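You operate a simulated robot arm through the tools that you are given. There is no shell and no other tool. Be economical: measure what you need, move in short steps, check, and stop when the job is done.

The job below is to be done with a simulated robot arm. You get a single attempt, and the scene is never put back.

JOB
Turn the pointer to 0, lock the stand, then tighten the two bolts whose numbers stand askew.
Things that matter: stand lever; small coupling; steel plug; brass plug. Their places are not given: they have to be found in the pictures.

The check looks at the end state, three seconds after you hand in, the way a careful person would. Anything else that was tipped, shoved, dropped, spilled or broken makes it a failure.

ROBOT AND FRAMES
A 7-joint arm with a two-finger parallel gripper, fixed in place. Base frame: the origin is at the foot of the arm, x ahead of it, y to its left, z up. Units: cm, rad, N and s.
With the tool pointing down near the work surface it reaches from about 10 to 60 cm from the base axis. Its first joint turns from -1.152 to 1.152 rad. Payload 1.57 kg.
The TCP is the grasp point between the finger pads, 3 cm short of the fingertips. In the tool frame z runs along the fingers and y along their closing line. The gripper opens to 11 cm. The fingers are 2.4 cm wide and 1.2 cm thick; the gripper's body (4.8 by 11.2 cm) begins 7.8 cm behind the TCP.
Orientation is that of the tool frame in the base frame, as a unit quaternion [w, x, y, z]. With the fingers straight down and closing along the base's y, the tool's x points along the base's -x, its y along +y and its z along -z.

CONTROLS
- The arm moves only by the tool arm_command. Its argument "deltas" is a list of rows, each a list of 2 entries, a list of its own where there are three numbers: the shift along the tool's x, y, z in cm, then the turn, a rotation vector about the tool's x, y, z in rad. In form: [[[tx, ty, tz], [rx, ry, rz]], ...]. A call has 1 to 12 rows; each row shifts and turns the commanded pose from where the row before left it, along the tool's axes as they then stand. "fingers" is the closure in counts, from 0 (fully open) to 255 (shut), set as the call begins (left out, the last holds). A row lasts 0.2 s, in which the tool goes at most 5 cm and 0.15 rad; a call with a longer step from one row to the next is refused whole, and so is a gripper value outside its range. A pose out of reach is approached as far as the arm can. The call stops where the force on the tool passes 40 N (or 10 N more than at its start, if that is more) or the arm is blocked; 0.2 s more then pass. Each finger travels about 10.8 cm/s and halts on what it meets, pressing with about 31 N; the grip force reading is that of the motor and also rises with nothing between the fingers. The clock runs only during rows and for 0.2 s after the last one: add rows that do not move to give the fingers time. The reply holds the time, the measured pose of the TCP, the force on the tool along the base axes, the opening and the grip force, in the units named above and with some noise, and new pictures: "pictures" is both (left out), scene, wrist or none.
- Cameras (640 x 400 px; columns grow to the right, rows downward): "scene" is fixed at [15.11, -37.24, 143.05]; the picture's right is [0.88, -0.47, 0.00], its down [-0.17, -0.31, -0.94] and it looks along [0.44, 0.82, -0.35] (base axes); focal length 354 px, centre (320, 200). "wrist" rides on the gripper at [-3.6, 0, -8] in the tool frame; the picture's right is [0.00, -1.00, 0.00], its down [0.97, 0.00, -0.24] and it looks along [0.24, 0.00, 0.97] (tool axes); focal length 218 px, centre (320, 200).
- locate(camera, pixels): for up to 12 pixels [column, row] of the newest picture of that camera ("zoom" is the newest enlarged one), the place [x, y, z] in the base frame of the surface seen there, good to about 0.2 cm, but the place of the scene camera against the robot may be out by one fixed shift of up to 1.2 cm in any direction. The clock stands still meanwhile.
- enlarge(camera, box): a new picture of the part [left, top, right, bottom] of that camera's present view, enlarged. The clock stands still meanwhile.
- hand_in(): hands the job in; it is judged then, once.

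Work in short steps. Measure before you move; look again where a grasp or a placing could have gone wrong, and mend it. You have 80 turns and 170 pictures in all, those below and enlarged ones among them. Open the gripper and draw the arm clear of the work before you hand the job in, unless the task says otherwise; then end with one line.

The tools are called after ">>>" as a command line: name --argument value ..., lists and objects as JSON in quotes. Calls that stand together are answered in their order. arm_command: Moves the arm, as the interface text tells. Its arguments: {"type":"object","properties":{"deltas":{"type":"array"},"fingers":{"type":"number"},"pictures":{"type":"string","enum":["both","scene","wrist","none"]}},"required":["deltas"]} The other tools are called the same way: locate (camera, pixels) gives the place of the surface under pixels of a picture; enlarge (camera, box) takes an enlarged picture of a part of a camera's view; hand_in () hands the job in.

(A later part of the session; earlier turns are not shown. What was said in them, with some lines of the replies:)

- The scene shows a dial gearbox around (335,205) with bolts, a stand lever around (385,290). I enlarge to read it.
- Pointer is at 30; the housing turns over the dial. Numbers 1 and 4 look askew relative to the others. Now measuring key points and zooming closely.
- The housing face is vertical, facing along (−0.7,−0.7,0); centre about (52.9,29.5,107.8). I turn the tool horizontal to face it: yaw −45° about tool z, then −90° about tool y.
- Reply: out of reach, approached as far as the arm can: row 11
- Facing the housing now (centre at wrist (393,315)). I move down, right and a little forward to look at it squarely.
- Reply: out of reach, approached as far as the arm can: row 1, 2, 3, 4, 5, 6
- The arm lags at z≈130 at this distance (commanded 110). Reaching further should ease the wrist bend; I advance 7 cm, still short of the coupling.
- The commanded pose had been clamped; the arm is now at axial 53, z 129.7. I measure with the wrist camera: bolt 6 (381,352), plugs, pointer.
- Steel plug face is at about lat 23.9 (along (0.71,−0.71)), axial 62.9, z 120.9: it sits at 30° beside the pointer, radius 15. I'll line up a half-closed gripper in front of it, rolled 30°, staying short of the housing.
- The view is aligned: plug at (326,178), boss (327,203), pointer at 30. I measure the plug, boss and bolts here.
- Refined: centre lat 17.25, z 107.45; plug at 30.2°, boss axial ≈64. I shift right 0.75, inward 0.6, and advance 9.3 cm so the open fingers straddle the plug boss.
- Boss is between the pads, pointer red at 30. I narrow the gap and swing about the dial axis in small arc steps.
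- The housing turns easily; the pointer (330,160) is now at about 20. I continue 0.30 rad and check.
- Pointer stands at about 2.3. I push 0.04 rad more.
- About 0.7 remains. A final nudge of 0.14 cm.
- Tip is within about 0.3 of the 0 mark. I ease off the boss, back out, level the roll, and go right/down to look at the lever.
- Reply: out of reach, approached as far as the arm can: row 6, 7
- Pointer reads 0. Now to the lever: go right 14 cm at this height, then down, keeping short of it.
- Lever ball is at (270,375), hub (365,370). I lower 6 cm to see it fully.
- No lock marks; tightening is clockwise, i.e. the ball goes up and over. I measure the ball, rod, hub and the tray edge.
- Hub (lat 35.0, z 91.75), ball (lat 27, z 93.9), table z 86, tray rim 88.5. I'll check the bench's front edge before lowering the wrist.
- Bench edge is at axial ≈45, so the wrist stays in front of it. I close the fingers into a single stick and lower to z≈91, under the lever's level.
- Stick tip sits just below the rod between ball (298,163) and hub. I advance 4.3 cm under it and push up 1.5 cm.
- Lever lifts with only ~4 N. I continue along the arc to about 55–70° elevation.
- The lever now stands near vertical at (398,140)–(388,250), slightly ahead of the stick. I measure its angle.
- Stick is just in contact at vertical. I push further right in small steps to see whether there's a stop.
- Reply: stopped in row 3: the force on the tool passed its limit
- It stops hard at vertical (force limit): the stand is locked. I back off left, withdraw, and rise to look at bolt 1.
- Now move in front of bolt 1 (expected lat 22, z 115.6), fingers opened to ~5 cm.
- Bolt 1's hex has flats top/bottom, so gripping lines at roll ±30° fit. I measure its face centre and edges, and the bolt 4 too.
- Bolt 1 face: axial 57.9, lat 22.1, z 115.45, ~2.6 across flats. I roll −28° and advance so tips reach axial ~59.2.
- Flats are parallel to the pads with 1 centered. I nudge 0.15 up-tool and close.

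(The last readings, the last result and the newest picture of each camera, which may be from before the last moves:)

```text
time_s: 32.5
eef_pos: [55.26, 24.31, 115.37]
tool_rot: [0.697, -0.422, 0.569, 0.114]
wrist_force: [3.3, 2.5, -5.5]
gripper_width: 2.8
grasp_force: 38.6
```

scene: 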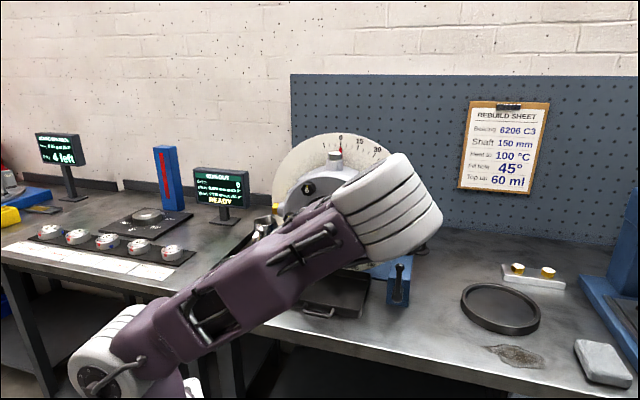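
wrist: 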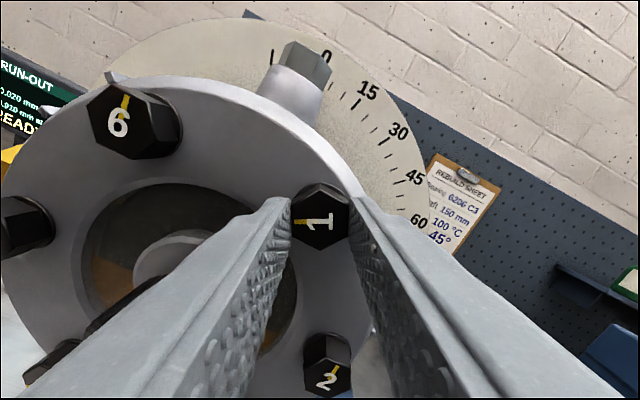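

Gripped at 2.8 cm. I turn clockwise 60° in 8 rows.

>>> arm_command --deltas '[[[0, 0, 0], [0, 0, 0.131]], [[0, 0, 0], [0, 0, 0.131]], [[0, 0, 0], [0, 0, 0.131]], [[0, 0, 0], [0, 0, 0.131]], [[0, 0, 0], [0, 0, 0.131]], [[0, 0, 0], [0, 0, 0.131]], [[0, 0, 0], [0, 0, 0.131]], [[0, 0, 0], [0, 0, 0.131]]]' --pictures "wrist"

```text
time_s: 34.2
eef_pos: [55.23, 24.29, 115.43]
tool_rot: [0.546, -0.081, 0.703, 0.449]
wrist_force: [-2.2, 5.3, -7.3]
gripper_width: 2.74
grasp_force: 37.6
```

wrist: 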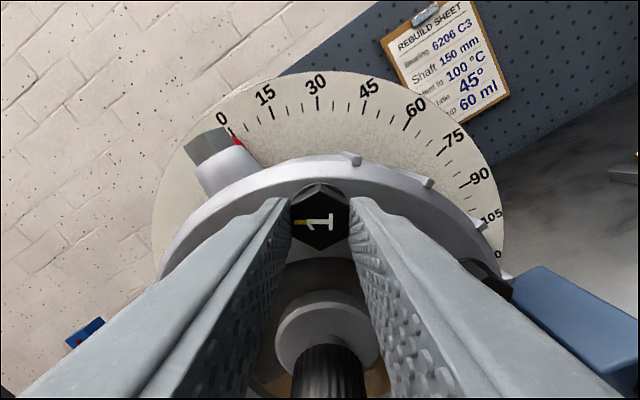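

The bolt followed. I continue 30° more, watching for limits.

>>> arm_command --deltas '[[[0, 0, 0], [0, 0, 0.131]], [[0, 0, 0], [0, 0, 0.131]], [[0, 0, 0], [0, 0, 0.131]], [[0, 0, 0], [0, 0, 0.131]]]' --pictures "wrist"

```text
time_s: 35.2
eef_pos: [55.4, 24.23, 115.41]
tool_rot: [0.411, 0.105, 0.7, 0.574]
wrist_force: [-0.3, 5.6, -7.7]
gripper_width: 2.8
grasp_force: 38.0
```

wrist: 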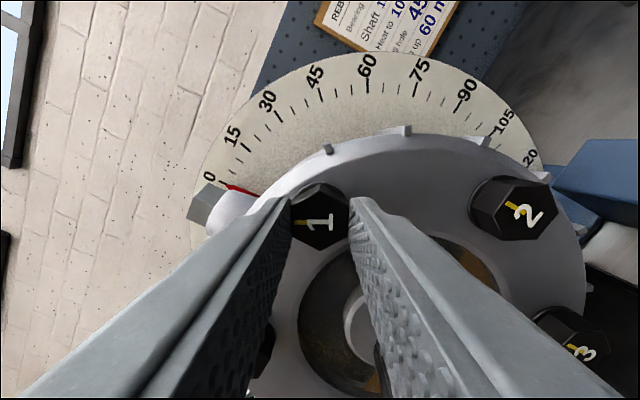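

Still turning; number is now at about −28°. I go on 4 rows of 0.125.

>>> arm_command --deltas '[[[0, 0, 0], [0, 0, 0.125]], [[0, 0, 0], [0, 0, 0.125]], [[0, 0, 0], [0, 0, 0.125]], [[0, 0, 0], [0, 0, 0.125]], [[0, 0, 0], [0, 0, 0.06]]]' --pictures "wrist"

>>> enlarge --camera "wrist" --box '[180, 100, 640, 387]'

```text
time_s: 36.5
eef_pos: [55.26, 24.14, 115.49]
tool_rot: [0.239, 0.294, 0.643, 0.666]
wrist_force: [0.3, 0.2, -5.9]
gripper_width: 2.88
grasp_force: 38.6
```

wrist: 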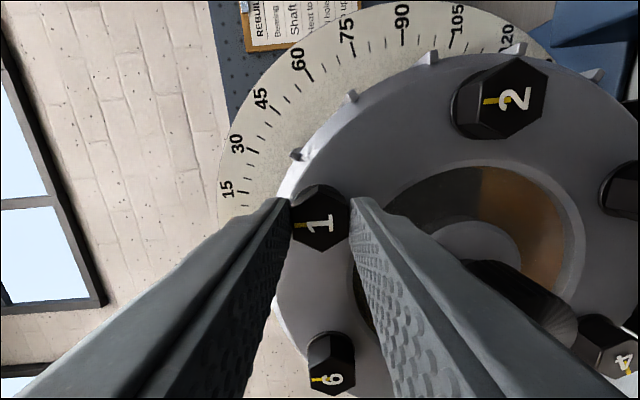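

```text
1.39 times, centred on (410, 244) of wrist
```

zoom: 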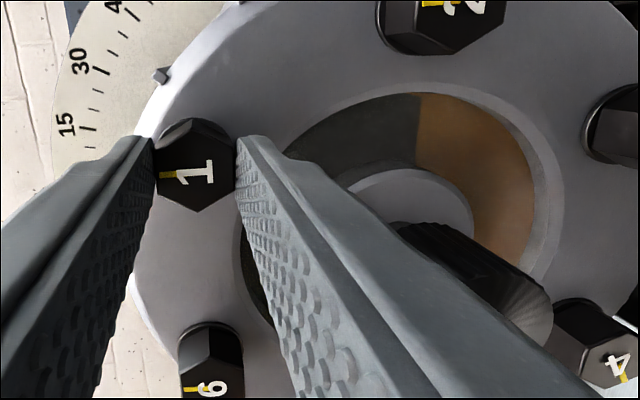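

Number 1 now stands parallel with 6 and 2 and the hex slipped slightly in the pads, so it hit its stop: tight. I release, back out and unroll.

>>> arm_command --deltas '[[[0, 0, 0], [0, 0, -0.08]], [[0, 0, 0], [0, 0, 0]], [[0, 0, 0], [0, 0, 0]], [[0, 0, -1.5], [0, 0, 0]], [[0, 0, -1.5], [0, 0, 0]], [[0, 0, -1.5], [0, 0, 0]], [[0, 0, -1.5], [0, 0, 0]]]' --fingers 140 --pictures "none"

>>> arm_command --deltas '[[[0, 0, 0], [0, 0, -0.131]], [[0, 0, 0], [0, 0, -0.131]], [[0, 0, 0], [0, 0, -0.131]], [[0, 0, 0], [0, 0, -0.131]], [[0, 0, 0], [0, 0, -0.131]], [[0, 0, 0], [0, 0, -0.131]], [[0, 0, 0], [0, 0, -0.131]], [[0, 0, 0], [0, 0, -0.131]], [[0, 0, 0], [0, 0, -0.131]], [[0, 0, 0], [0, 0, -0.131]], [[0, 0, 0], [0, 0, -0.131]], [[0, 0, 0], [0, 0, -0.131]]]'

```text
time_s: 38.0
eef_pos: [51.14, 19.94, 115.51]
tool_rot: [0.264, 0.268, 0.655, 0.655]
wrist_force: [0.6, 0.4, -1.1]
gripper_width: 4.95
grasp_force: 0.0
```

```text
time_s: 40.6
eef_pos: [51.28, 19.99, 115.37]
tool_rot: [0.651, -0.275, 0.652, 0.275]
wrist_force: [0.0, 0.7, -0.4]
gripper_width: 4.97
grasp_force: 0.1
```

scene: 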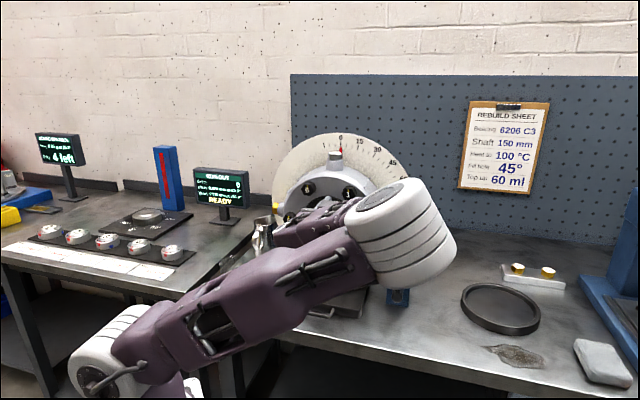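
wrist: 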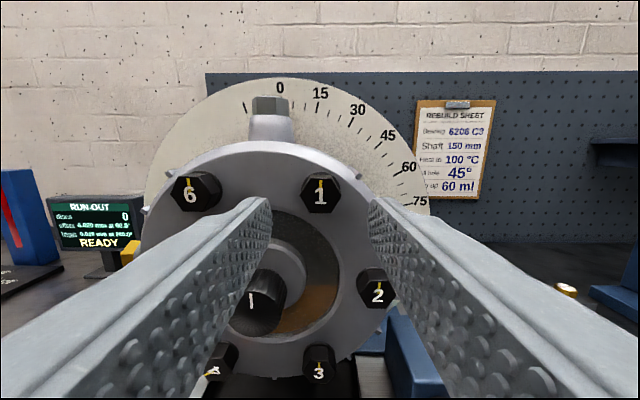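

Bolt 1 is upright and the pointer still at 0. For bolt 4 (lat 12.2, z 98.5), I go down at the right first, then left beneath the coupling.

>>> arm_command --deltas '[[[2, 0, 0], [0, 0, 0]], [[2, 0, 0], [0, 0, 0]], [[2, 0, 0], [0, 0, 0]], [[2, 0, 0], [0, 0, 0]], [[2, 0, 0], [0, 0, 0]], [[2, 0, 0], [0, 0, 0]], [[2, 0, 0], [0, 0, 0]], [[2, 0, 0], [0, 0, 0]], [[0.9, 0, 0], [0, 0, 0]]]' --pictures "wrist"

```text
time_s: 42.6
eef_pos: [51.02, 19.9, 98.55]
tool_rot: [0.65, -0.275, 0.652, 0.276]
wrist_force: [0.1, -0.2, 0.0]
gripper_width: 4.98
grasp_force: 0.0
```

wrist: 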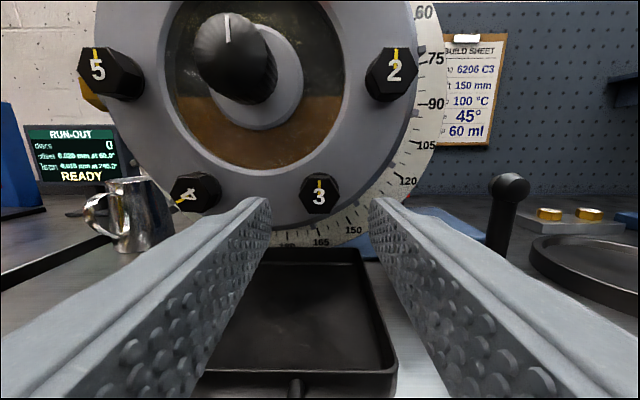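

Reached z 98.5 without complaint. Bolt 4 is at (198,194); I move left 9.9 cm.

>>> arm_command --deltas '[[[0, 1.7, 0], [0, 0, 0]], [[0, 1.7, 0], [0, 0, 0]], [[0, 1.7, 0], [0, 0, 0]], [[0, 1.7, 0], [0, 0, 0]], [[0, 1.6, 0], [0, 0, 0]], [[0, 1.5, 0], [0, 0, 0]]]'

```text
time_s: 44.0
eef_pos: [45.76, 27.47, 97.96]
tool_rot: [0.65, -0.275, 0.652, 0.277]
wrist_force: [0.7, 0.1, 0.0]
gripper_width: 4.97
grasp_force: 0.1
out of reach, approached as far as the arm can: row 4, 5, 6
```

scene: 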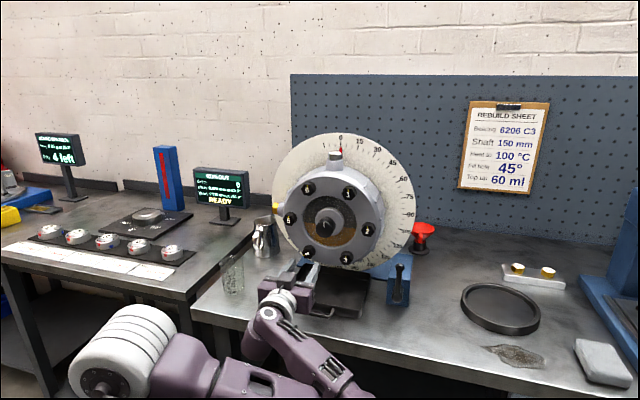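
wrist: 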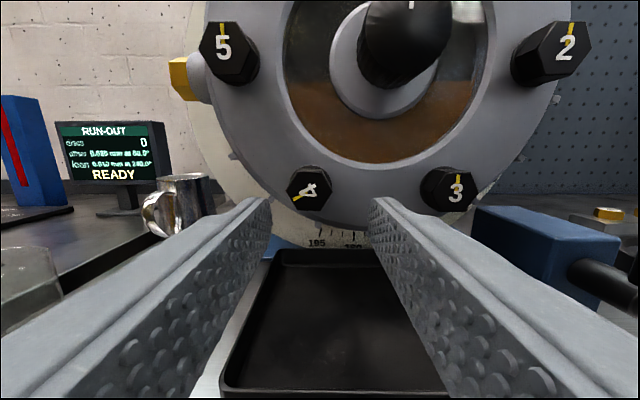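

Clamped slightly forward (axial 51.8) but fine. Bolt 4 is at (310,188); measure it.

>>> locate --camera "wrist" --pixels '[[310, 190], [295, 190], [325, 190], [310, 178], [310, 203], [454, 192], [290, 175]]'

>>> enlarge --camera "wrist" --box '[240, 145, 380, 232]'

```text
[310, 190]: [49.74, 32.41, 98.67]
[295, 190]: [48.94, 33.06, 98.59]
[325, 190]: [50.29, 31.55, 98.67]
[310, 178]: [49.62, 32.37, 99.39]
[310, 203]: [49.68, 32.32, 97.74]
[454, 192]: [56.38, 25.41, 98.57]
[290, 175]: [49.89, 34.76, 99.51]
```

```text
4.57 times, centred on (310, 188) of wrist
```

zoom: 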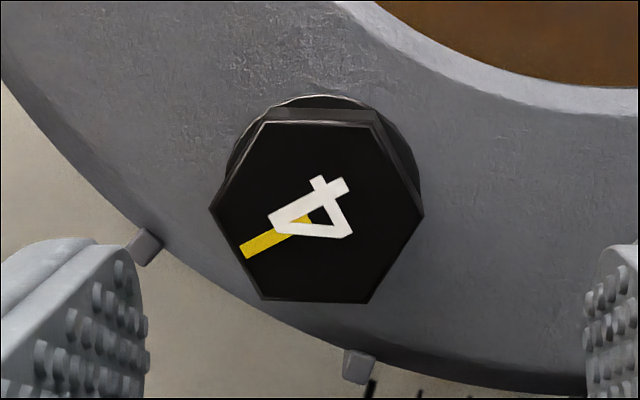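

Bolt 4: lat 12.25, axial 58.05, z 98.55, same hex tilt. I shift left 0.68, up 0.6, roll −0.48 and advance 4.5.

>>> arm_command --deltas '[[[-0.3, 0.34, 0.5], [0, 0, 0]], [[-0.3, 0.34, 0.5], [0, 0, 0]], [[0, 0, 0], [0, 0, -0.12]], [[0, 0, 0], [0, 0, -0.12]], [[0, 0, 0], [0, 0, -0.12]], [[0, 0, 0], [0, 0, -0.12]], [[0, 0, 1], [0, 0, 0]], [[0, 0, 1.3], [0, 0, 0]], [[0, 0, 1.2], [0, 0, 0]]]' --pictures "wrist"

>>> enlarge --camera "wrist" --box '[220, 130, 420, 255]'

```text
time_s: 46.0
eef_pos: [48.41, 31.16, 98.51]
tool_rot: [0.698, -0.421, 0.568, 0.113]
wrist_force: [0.0, 0.9, 0.6]
gripper_width: 4.97
grasp_force: 0.1
```

wrist: 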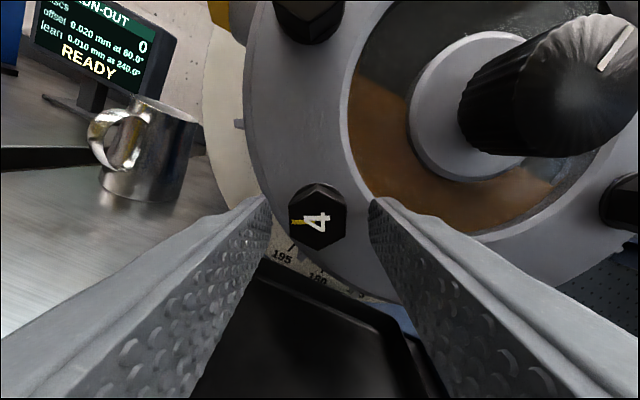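

```text
3.20 times, centred on (320, 192) of wrist
```

zoom: 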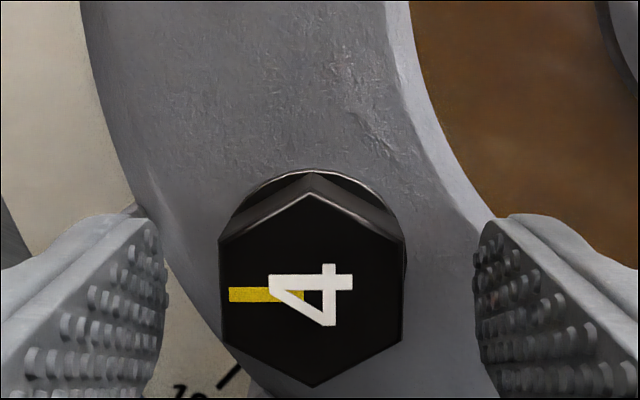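

Well aligned; small nudge left 0.1 and up-tool 0.15, then close.

>>> arm_command --deltas '[[[-0.15, 0.1, 0], [0, 0, 0]], [[0, 0, 0], [0, 0, 0]], [[0, 0, 0], [0, 0, 0]]]' --fingers 255 --pictures "none"

>>> arm_command --deltas '[[[0, 0, 0], [0, 0, 0.131]], [[0, 0, 0], [0, 0, 0.131]], [[0, 0, 0], [0, 0, 0.131]], [[0, 0, 0], [0, 0, 0.131]], [[0, 0, 0], [0, 0, 0.131]], [[0, 0, 0], [0, 0, 0.131]], [[0, 0, 0], [0, 0, 0.131]], [[0, 0, 0], [0, 0, 0.131]]]'

```text
time_s: 46.9
eef_pos: [48.34, 31.25, 98.49]
tool_rot: [0.696, -0.422, 0.569, 0.113]
wrist_force: [2.7, 1.4, -10.3]
gripper_width: 2.82
grasp_force: 38.3
```

```text
time_s: 48.6
eef_pos: [48.26, 31.13, 98.72]
tool_rot: [0.546, -0.08, 0.704, 0.447]
wrist_force: [5.8, -4.1, -16.3]
gripper_width: 2.78
grasp_force: 38.5
```

scene: 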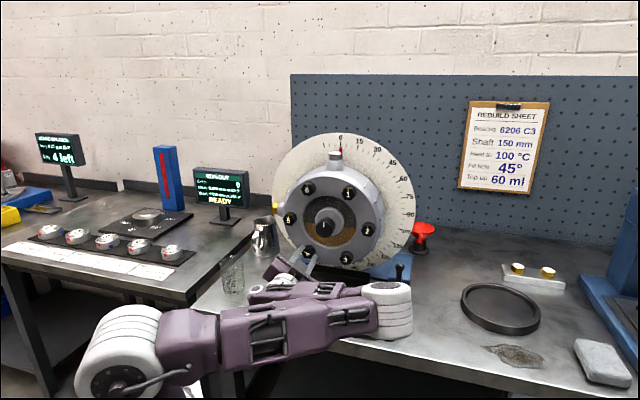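
wrist: 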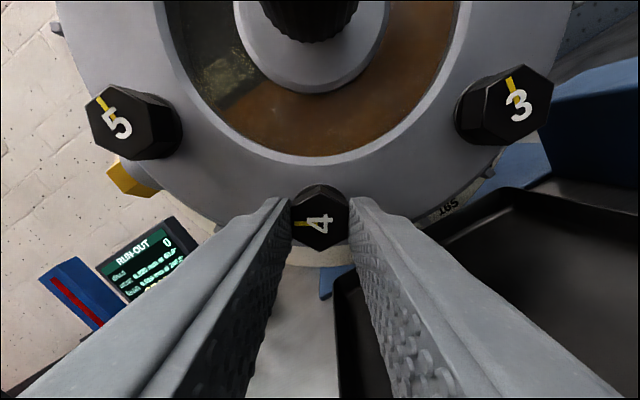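

Bolt follows; a 16 N downward reaction suggests I'm ~0.1 high. I relax 0.1 down and turn another 30°.

>>> arm_command --deltas '[[[0.12, -0.03, 0], [0, 0, 0.131]], [[0, 0, 0], [0, 0, 0.131]], [[0, 0, 0], [0, 0, 0.131]], [[0, 0, 0], [0, 0, 0.131]]]'

```text
time_s: 49.6
eef_pos: [48.34, 31.15, 98.64]
tool_rot: [0.413, 0.107, 0.699, 0.574]
wrist_force: [0.1, -20.5, -4.0]
gripper_width: 2.81
grasp_force: 38.2
```

scene: 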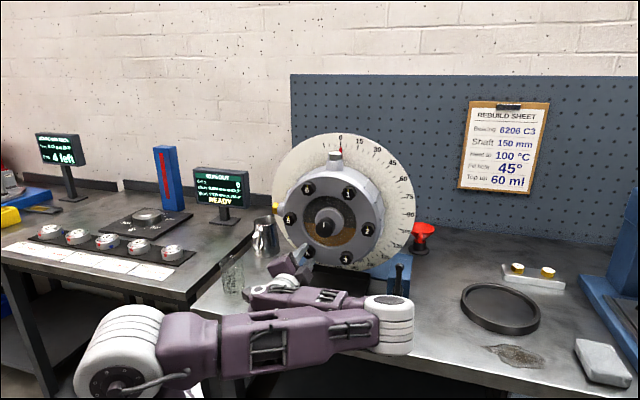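
wrist: 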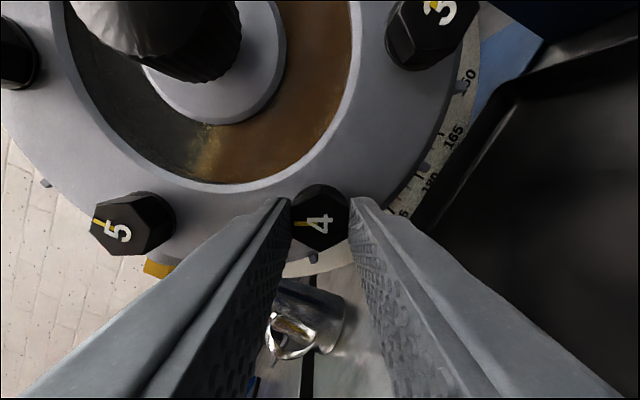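

A 20 N sideways reaction appeared; before going on I check the elbow's clearance (scene (390,325)).

>>> locate --camera "scene" --pixels '[[390, 300], [390, 345], [360, 345], [330, 350], [270, 300], [280, 285], [235, 270], [300, 262]]'

>>> enlarge --camera "scene" --box '[210, 220, 430, 358]'

```text
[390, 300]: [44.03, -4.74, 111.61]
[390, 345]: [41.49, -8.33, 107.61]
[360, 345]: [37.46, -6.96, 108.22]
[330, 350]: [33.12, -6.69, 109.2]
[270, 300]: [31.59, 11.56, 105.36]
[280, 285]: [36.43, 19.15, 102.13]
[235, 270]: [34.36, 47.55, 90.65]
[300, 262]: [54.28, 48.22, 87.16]
```

```text
2.90 times, centred on (320, 289) of scene
```

zoom: 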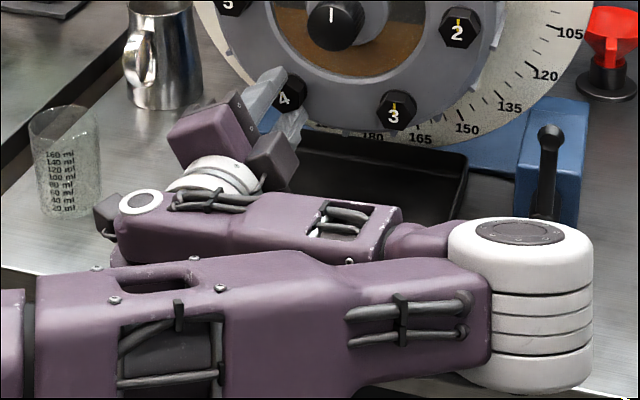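

Arm is clear at z>100. I relax 0.1 right and 0.05 back, and continue turning.

>>> arm_command --deltas '[[[-0.1, -0.05, -0.08], [0, 0, 0.06]], [[0, 0, 0], [0, 0, 0.125]], [[0, 0, 0], [0, 0, 0.125]]]' --pictures "none"

>>> arm_command --deltas '[[[0, 0, 0], [0, 0, 0.1]], [[0, 0, 0], [0, 0, 0.1]], [[0, 0, 0], [0, 0, 0.05]]]' --pictures "wrist"

```text
time_s: 50.5
eef_pos: [48.24, 31.26, 98.7]
tool_rot: [0.319, 0.211, 0.675, 0.631]
wrist_force: [18.1, 10.4, -1.4]
gripper_width: 2.8
grasp_force: 38.4
```

```text
time_s: 51.2
eef_pos: [48.27, 31.15, 98.47]
tool_rot: [0.237, 0.293, 0.644, 0.666]
wrist_force: [12.5, 10.4, 3.5]
gripper_width: 2.91
grasp_force: 38.5
```

wrist: 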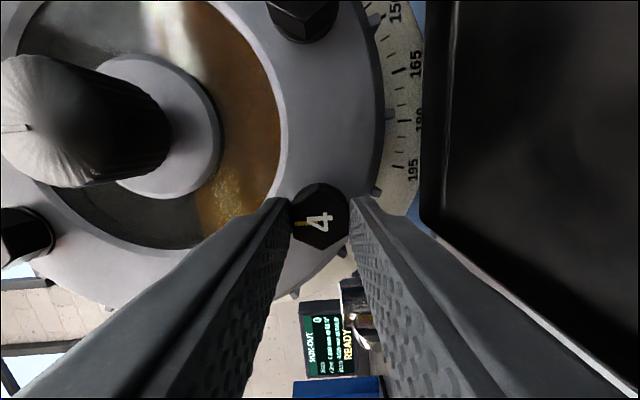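

Same end roll and the pads spread to 2.91: bolt 4 hit its stop. I release and back out, then unroll.

>>> arm_command --deltas '[[[0, 0, 0], [0, 0, -0.08]], [[0, 0, 0], [0, 0, 0]], [[0, 0, 0], [0, 0, 0]], [[0, 0, -1.2], [0, 0, 0]], [[0, 0, -1.2], [0, 0, 0]], [[0, 0, -1.2], [0, 0, 0]], [[0, 0, -0.8], [0, 0, 0]]]' --fingers 130 --pictures "none"

>>> arm_command --deltas '[[[0, 0, 0], [0, 0, -0.131]], [[0, 0, 0], [0, 0, -0.131]], [[0, 0, 0], [0, 0, -0.131]], [[0, 0, 0], [0, 0, -0.131]], [[0, 0, 0], [0, 0, -0.131]], [[0, 0, 0], [0, 0, -0.131]], [[0, 0, 0], [0, 0, -0.131]], [[0, 0, 0], [0, 0, -0.131]], [[0, 0, 0], [0, 0, -0.131]], [[0, 0, 0], [0, 0, -0.131]], [[0, 0, 0], [0, 0, -0.131]], [[0, 0, 0], [0, 0, -0.131]]]'

```text
time_s: 52.9
eef_pos: [45.6, 28.1, 98.45]
tool_rot: [0.264, 0.268, 0.655, 0.655]
wrist_force: [-1.1, -0.1, -0.2]
gripper_width: 5.4
grasp_force: 0.1
out of reach, approached as far as the arm can: row 7
```

```text
time_s: 55.5
eef_pos: [45.58, 28.26, 98.38]
tool_rot: [0.651, -0.275, 0.652, 0.275]
wrist_force: [0.9, -0.5, -0.3]
gripper_width: 5.4
grasp_force: 0.1
```

scene: 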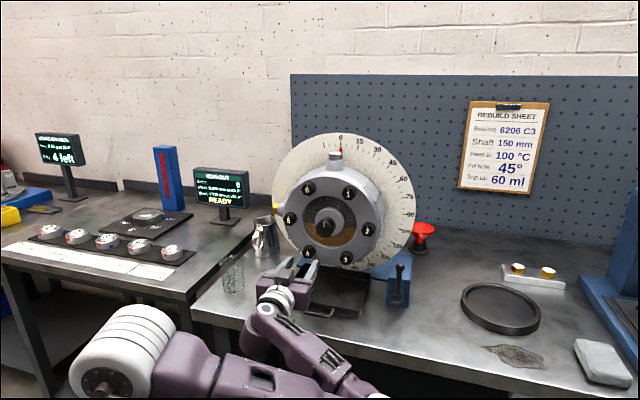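
wrist: 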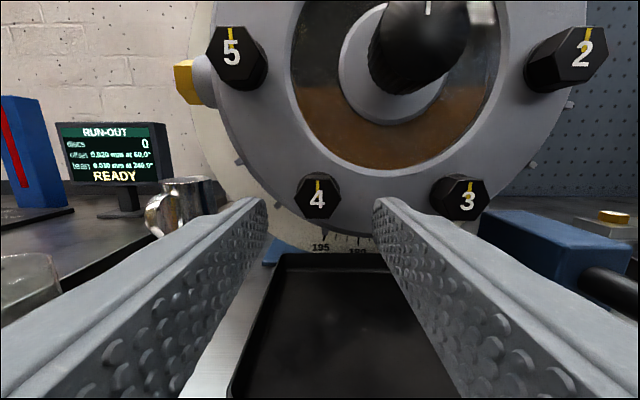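

Number 4 is upright. I retrace: right 10 cm, then up 17 cm and back, opening the gripper.

>>> arm_command --deltas '[[[0, -1.7, 0], [0, 0, 0]], [[0, -1.7, 0], [0, 0, 0]], [[0, -1.7, 0], [0, 0, 0]], [[0, -1.7, 0], [0, 0, 0]], [[0, -1.7, -0.3], [0, 0, 0]], [[0, -1.7, -0.5], [0, 0, 0]], [[-2.5, 0, -0.5], [0, 0, 0]], [[-2.5, 0, -0.5], [0, 0, 0]], [[-2.5, 0, -0.5], [0, 0, 0]], [[-2.5, 0, -0.5], [0, 0, 0]], [[-2.5, 0, -0.5], [0, 0, 0]], [[-2.5, 0, -0.5], [0, 0, 0]]]' --fingers 0 --pictures "none"

>>> arm_command --deltas '[[[-2.5, 0, -1], [0, 0, 0]], [[-2.5, 0, -1], [0, 0, 0]], [[-2.5, 0, -1], [0, 0, 0]], [[-2.5, 0, -1], [0, 0, 0]], [[-2.5, 2, -1], [0, 0, 0]], [[-2.5, 2, -1], [0, 0, 0]], [[-2, 2, -1], [0, 0, 0]], [[0, 2, -1], [0, 0, 0]]]'

>>> enlarge --camera "scene" --box '[260, 120, 430, 226]'

>>> enlarge --camera "scene" --box '[220, 170, 430, 310]'

```text
time_s: 58.0
eef_pos: [50.21, 18.59, 113.39]
tool_rot: [0.65, -0.276, 0.652, 0.277]
wrist_force: [0.1, -0.4, 0.3]
gripper_width: 10.99
grasp_force: 0.0
```

```text
time_s: 59.9
eef_pos: [39.26, 18.29, 130.41]
tool_rot: [0.65, -0.275, 0.652, 0.276]
wrist_force: [0.3, 0.1, -0.5]
gripper_width: 10.99
grasp_force: 0.1
```

scene: 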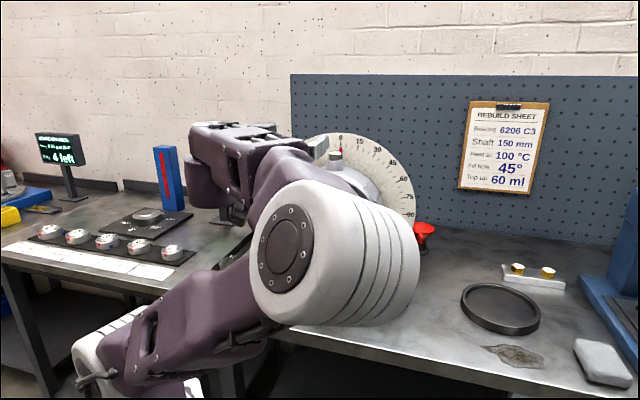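
wrist: 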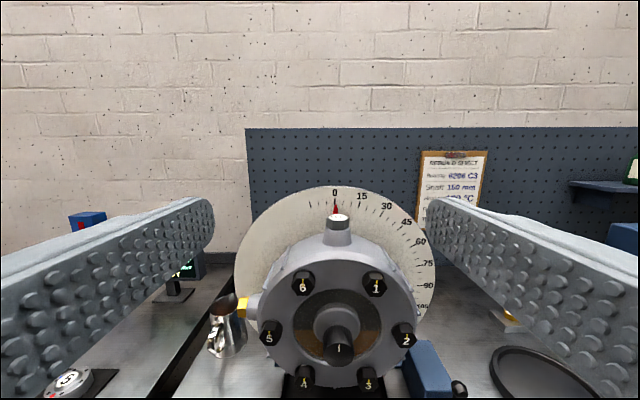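

```text
3.76 times, centred on (345, 173) of scene
```

zoom: 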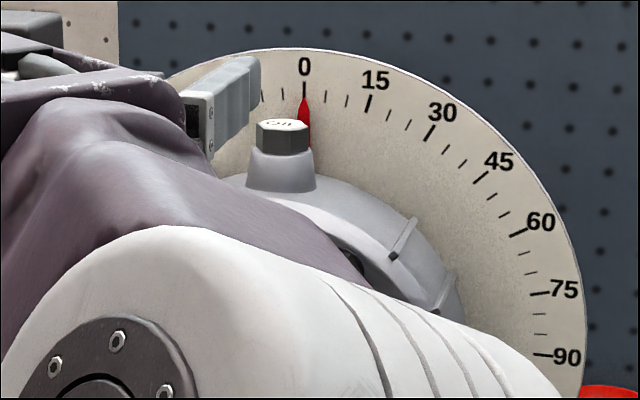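

```text
2.86 times, centred on (325, 240) of scene
```

zoom: 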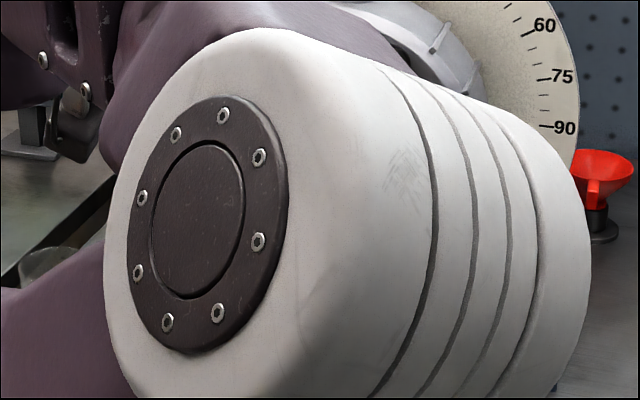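

Pointer at 0 and all numbers appear upright; one last wrist zoom to confirm.

>>> enlarge --camera "wrist" --box '[220, 170, 480, 400]'

```text
1.74 times, centred on (350, 285) of wrist
```

zoom: 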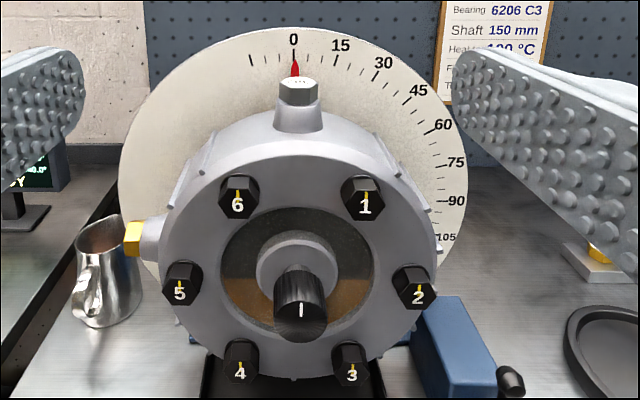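

Everything is in place: pointer 0, lever vertical at its stop, bolts 1 and 4 upright, arm clear.

>>> hand_in

```text
The job is handed in.
```

The pointer is at 0, the stand lever is turned up to its hard stop (the stand has no lock marking, so I took that as locked), and bolts 1 and 4 are tightened to their stops with their numbers upright. The job is handed in.
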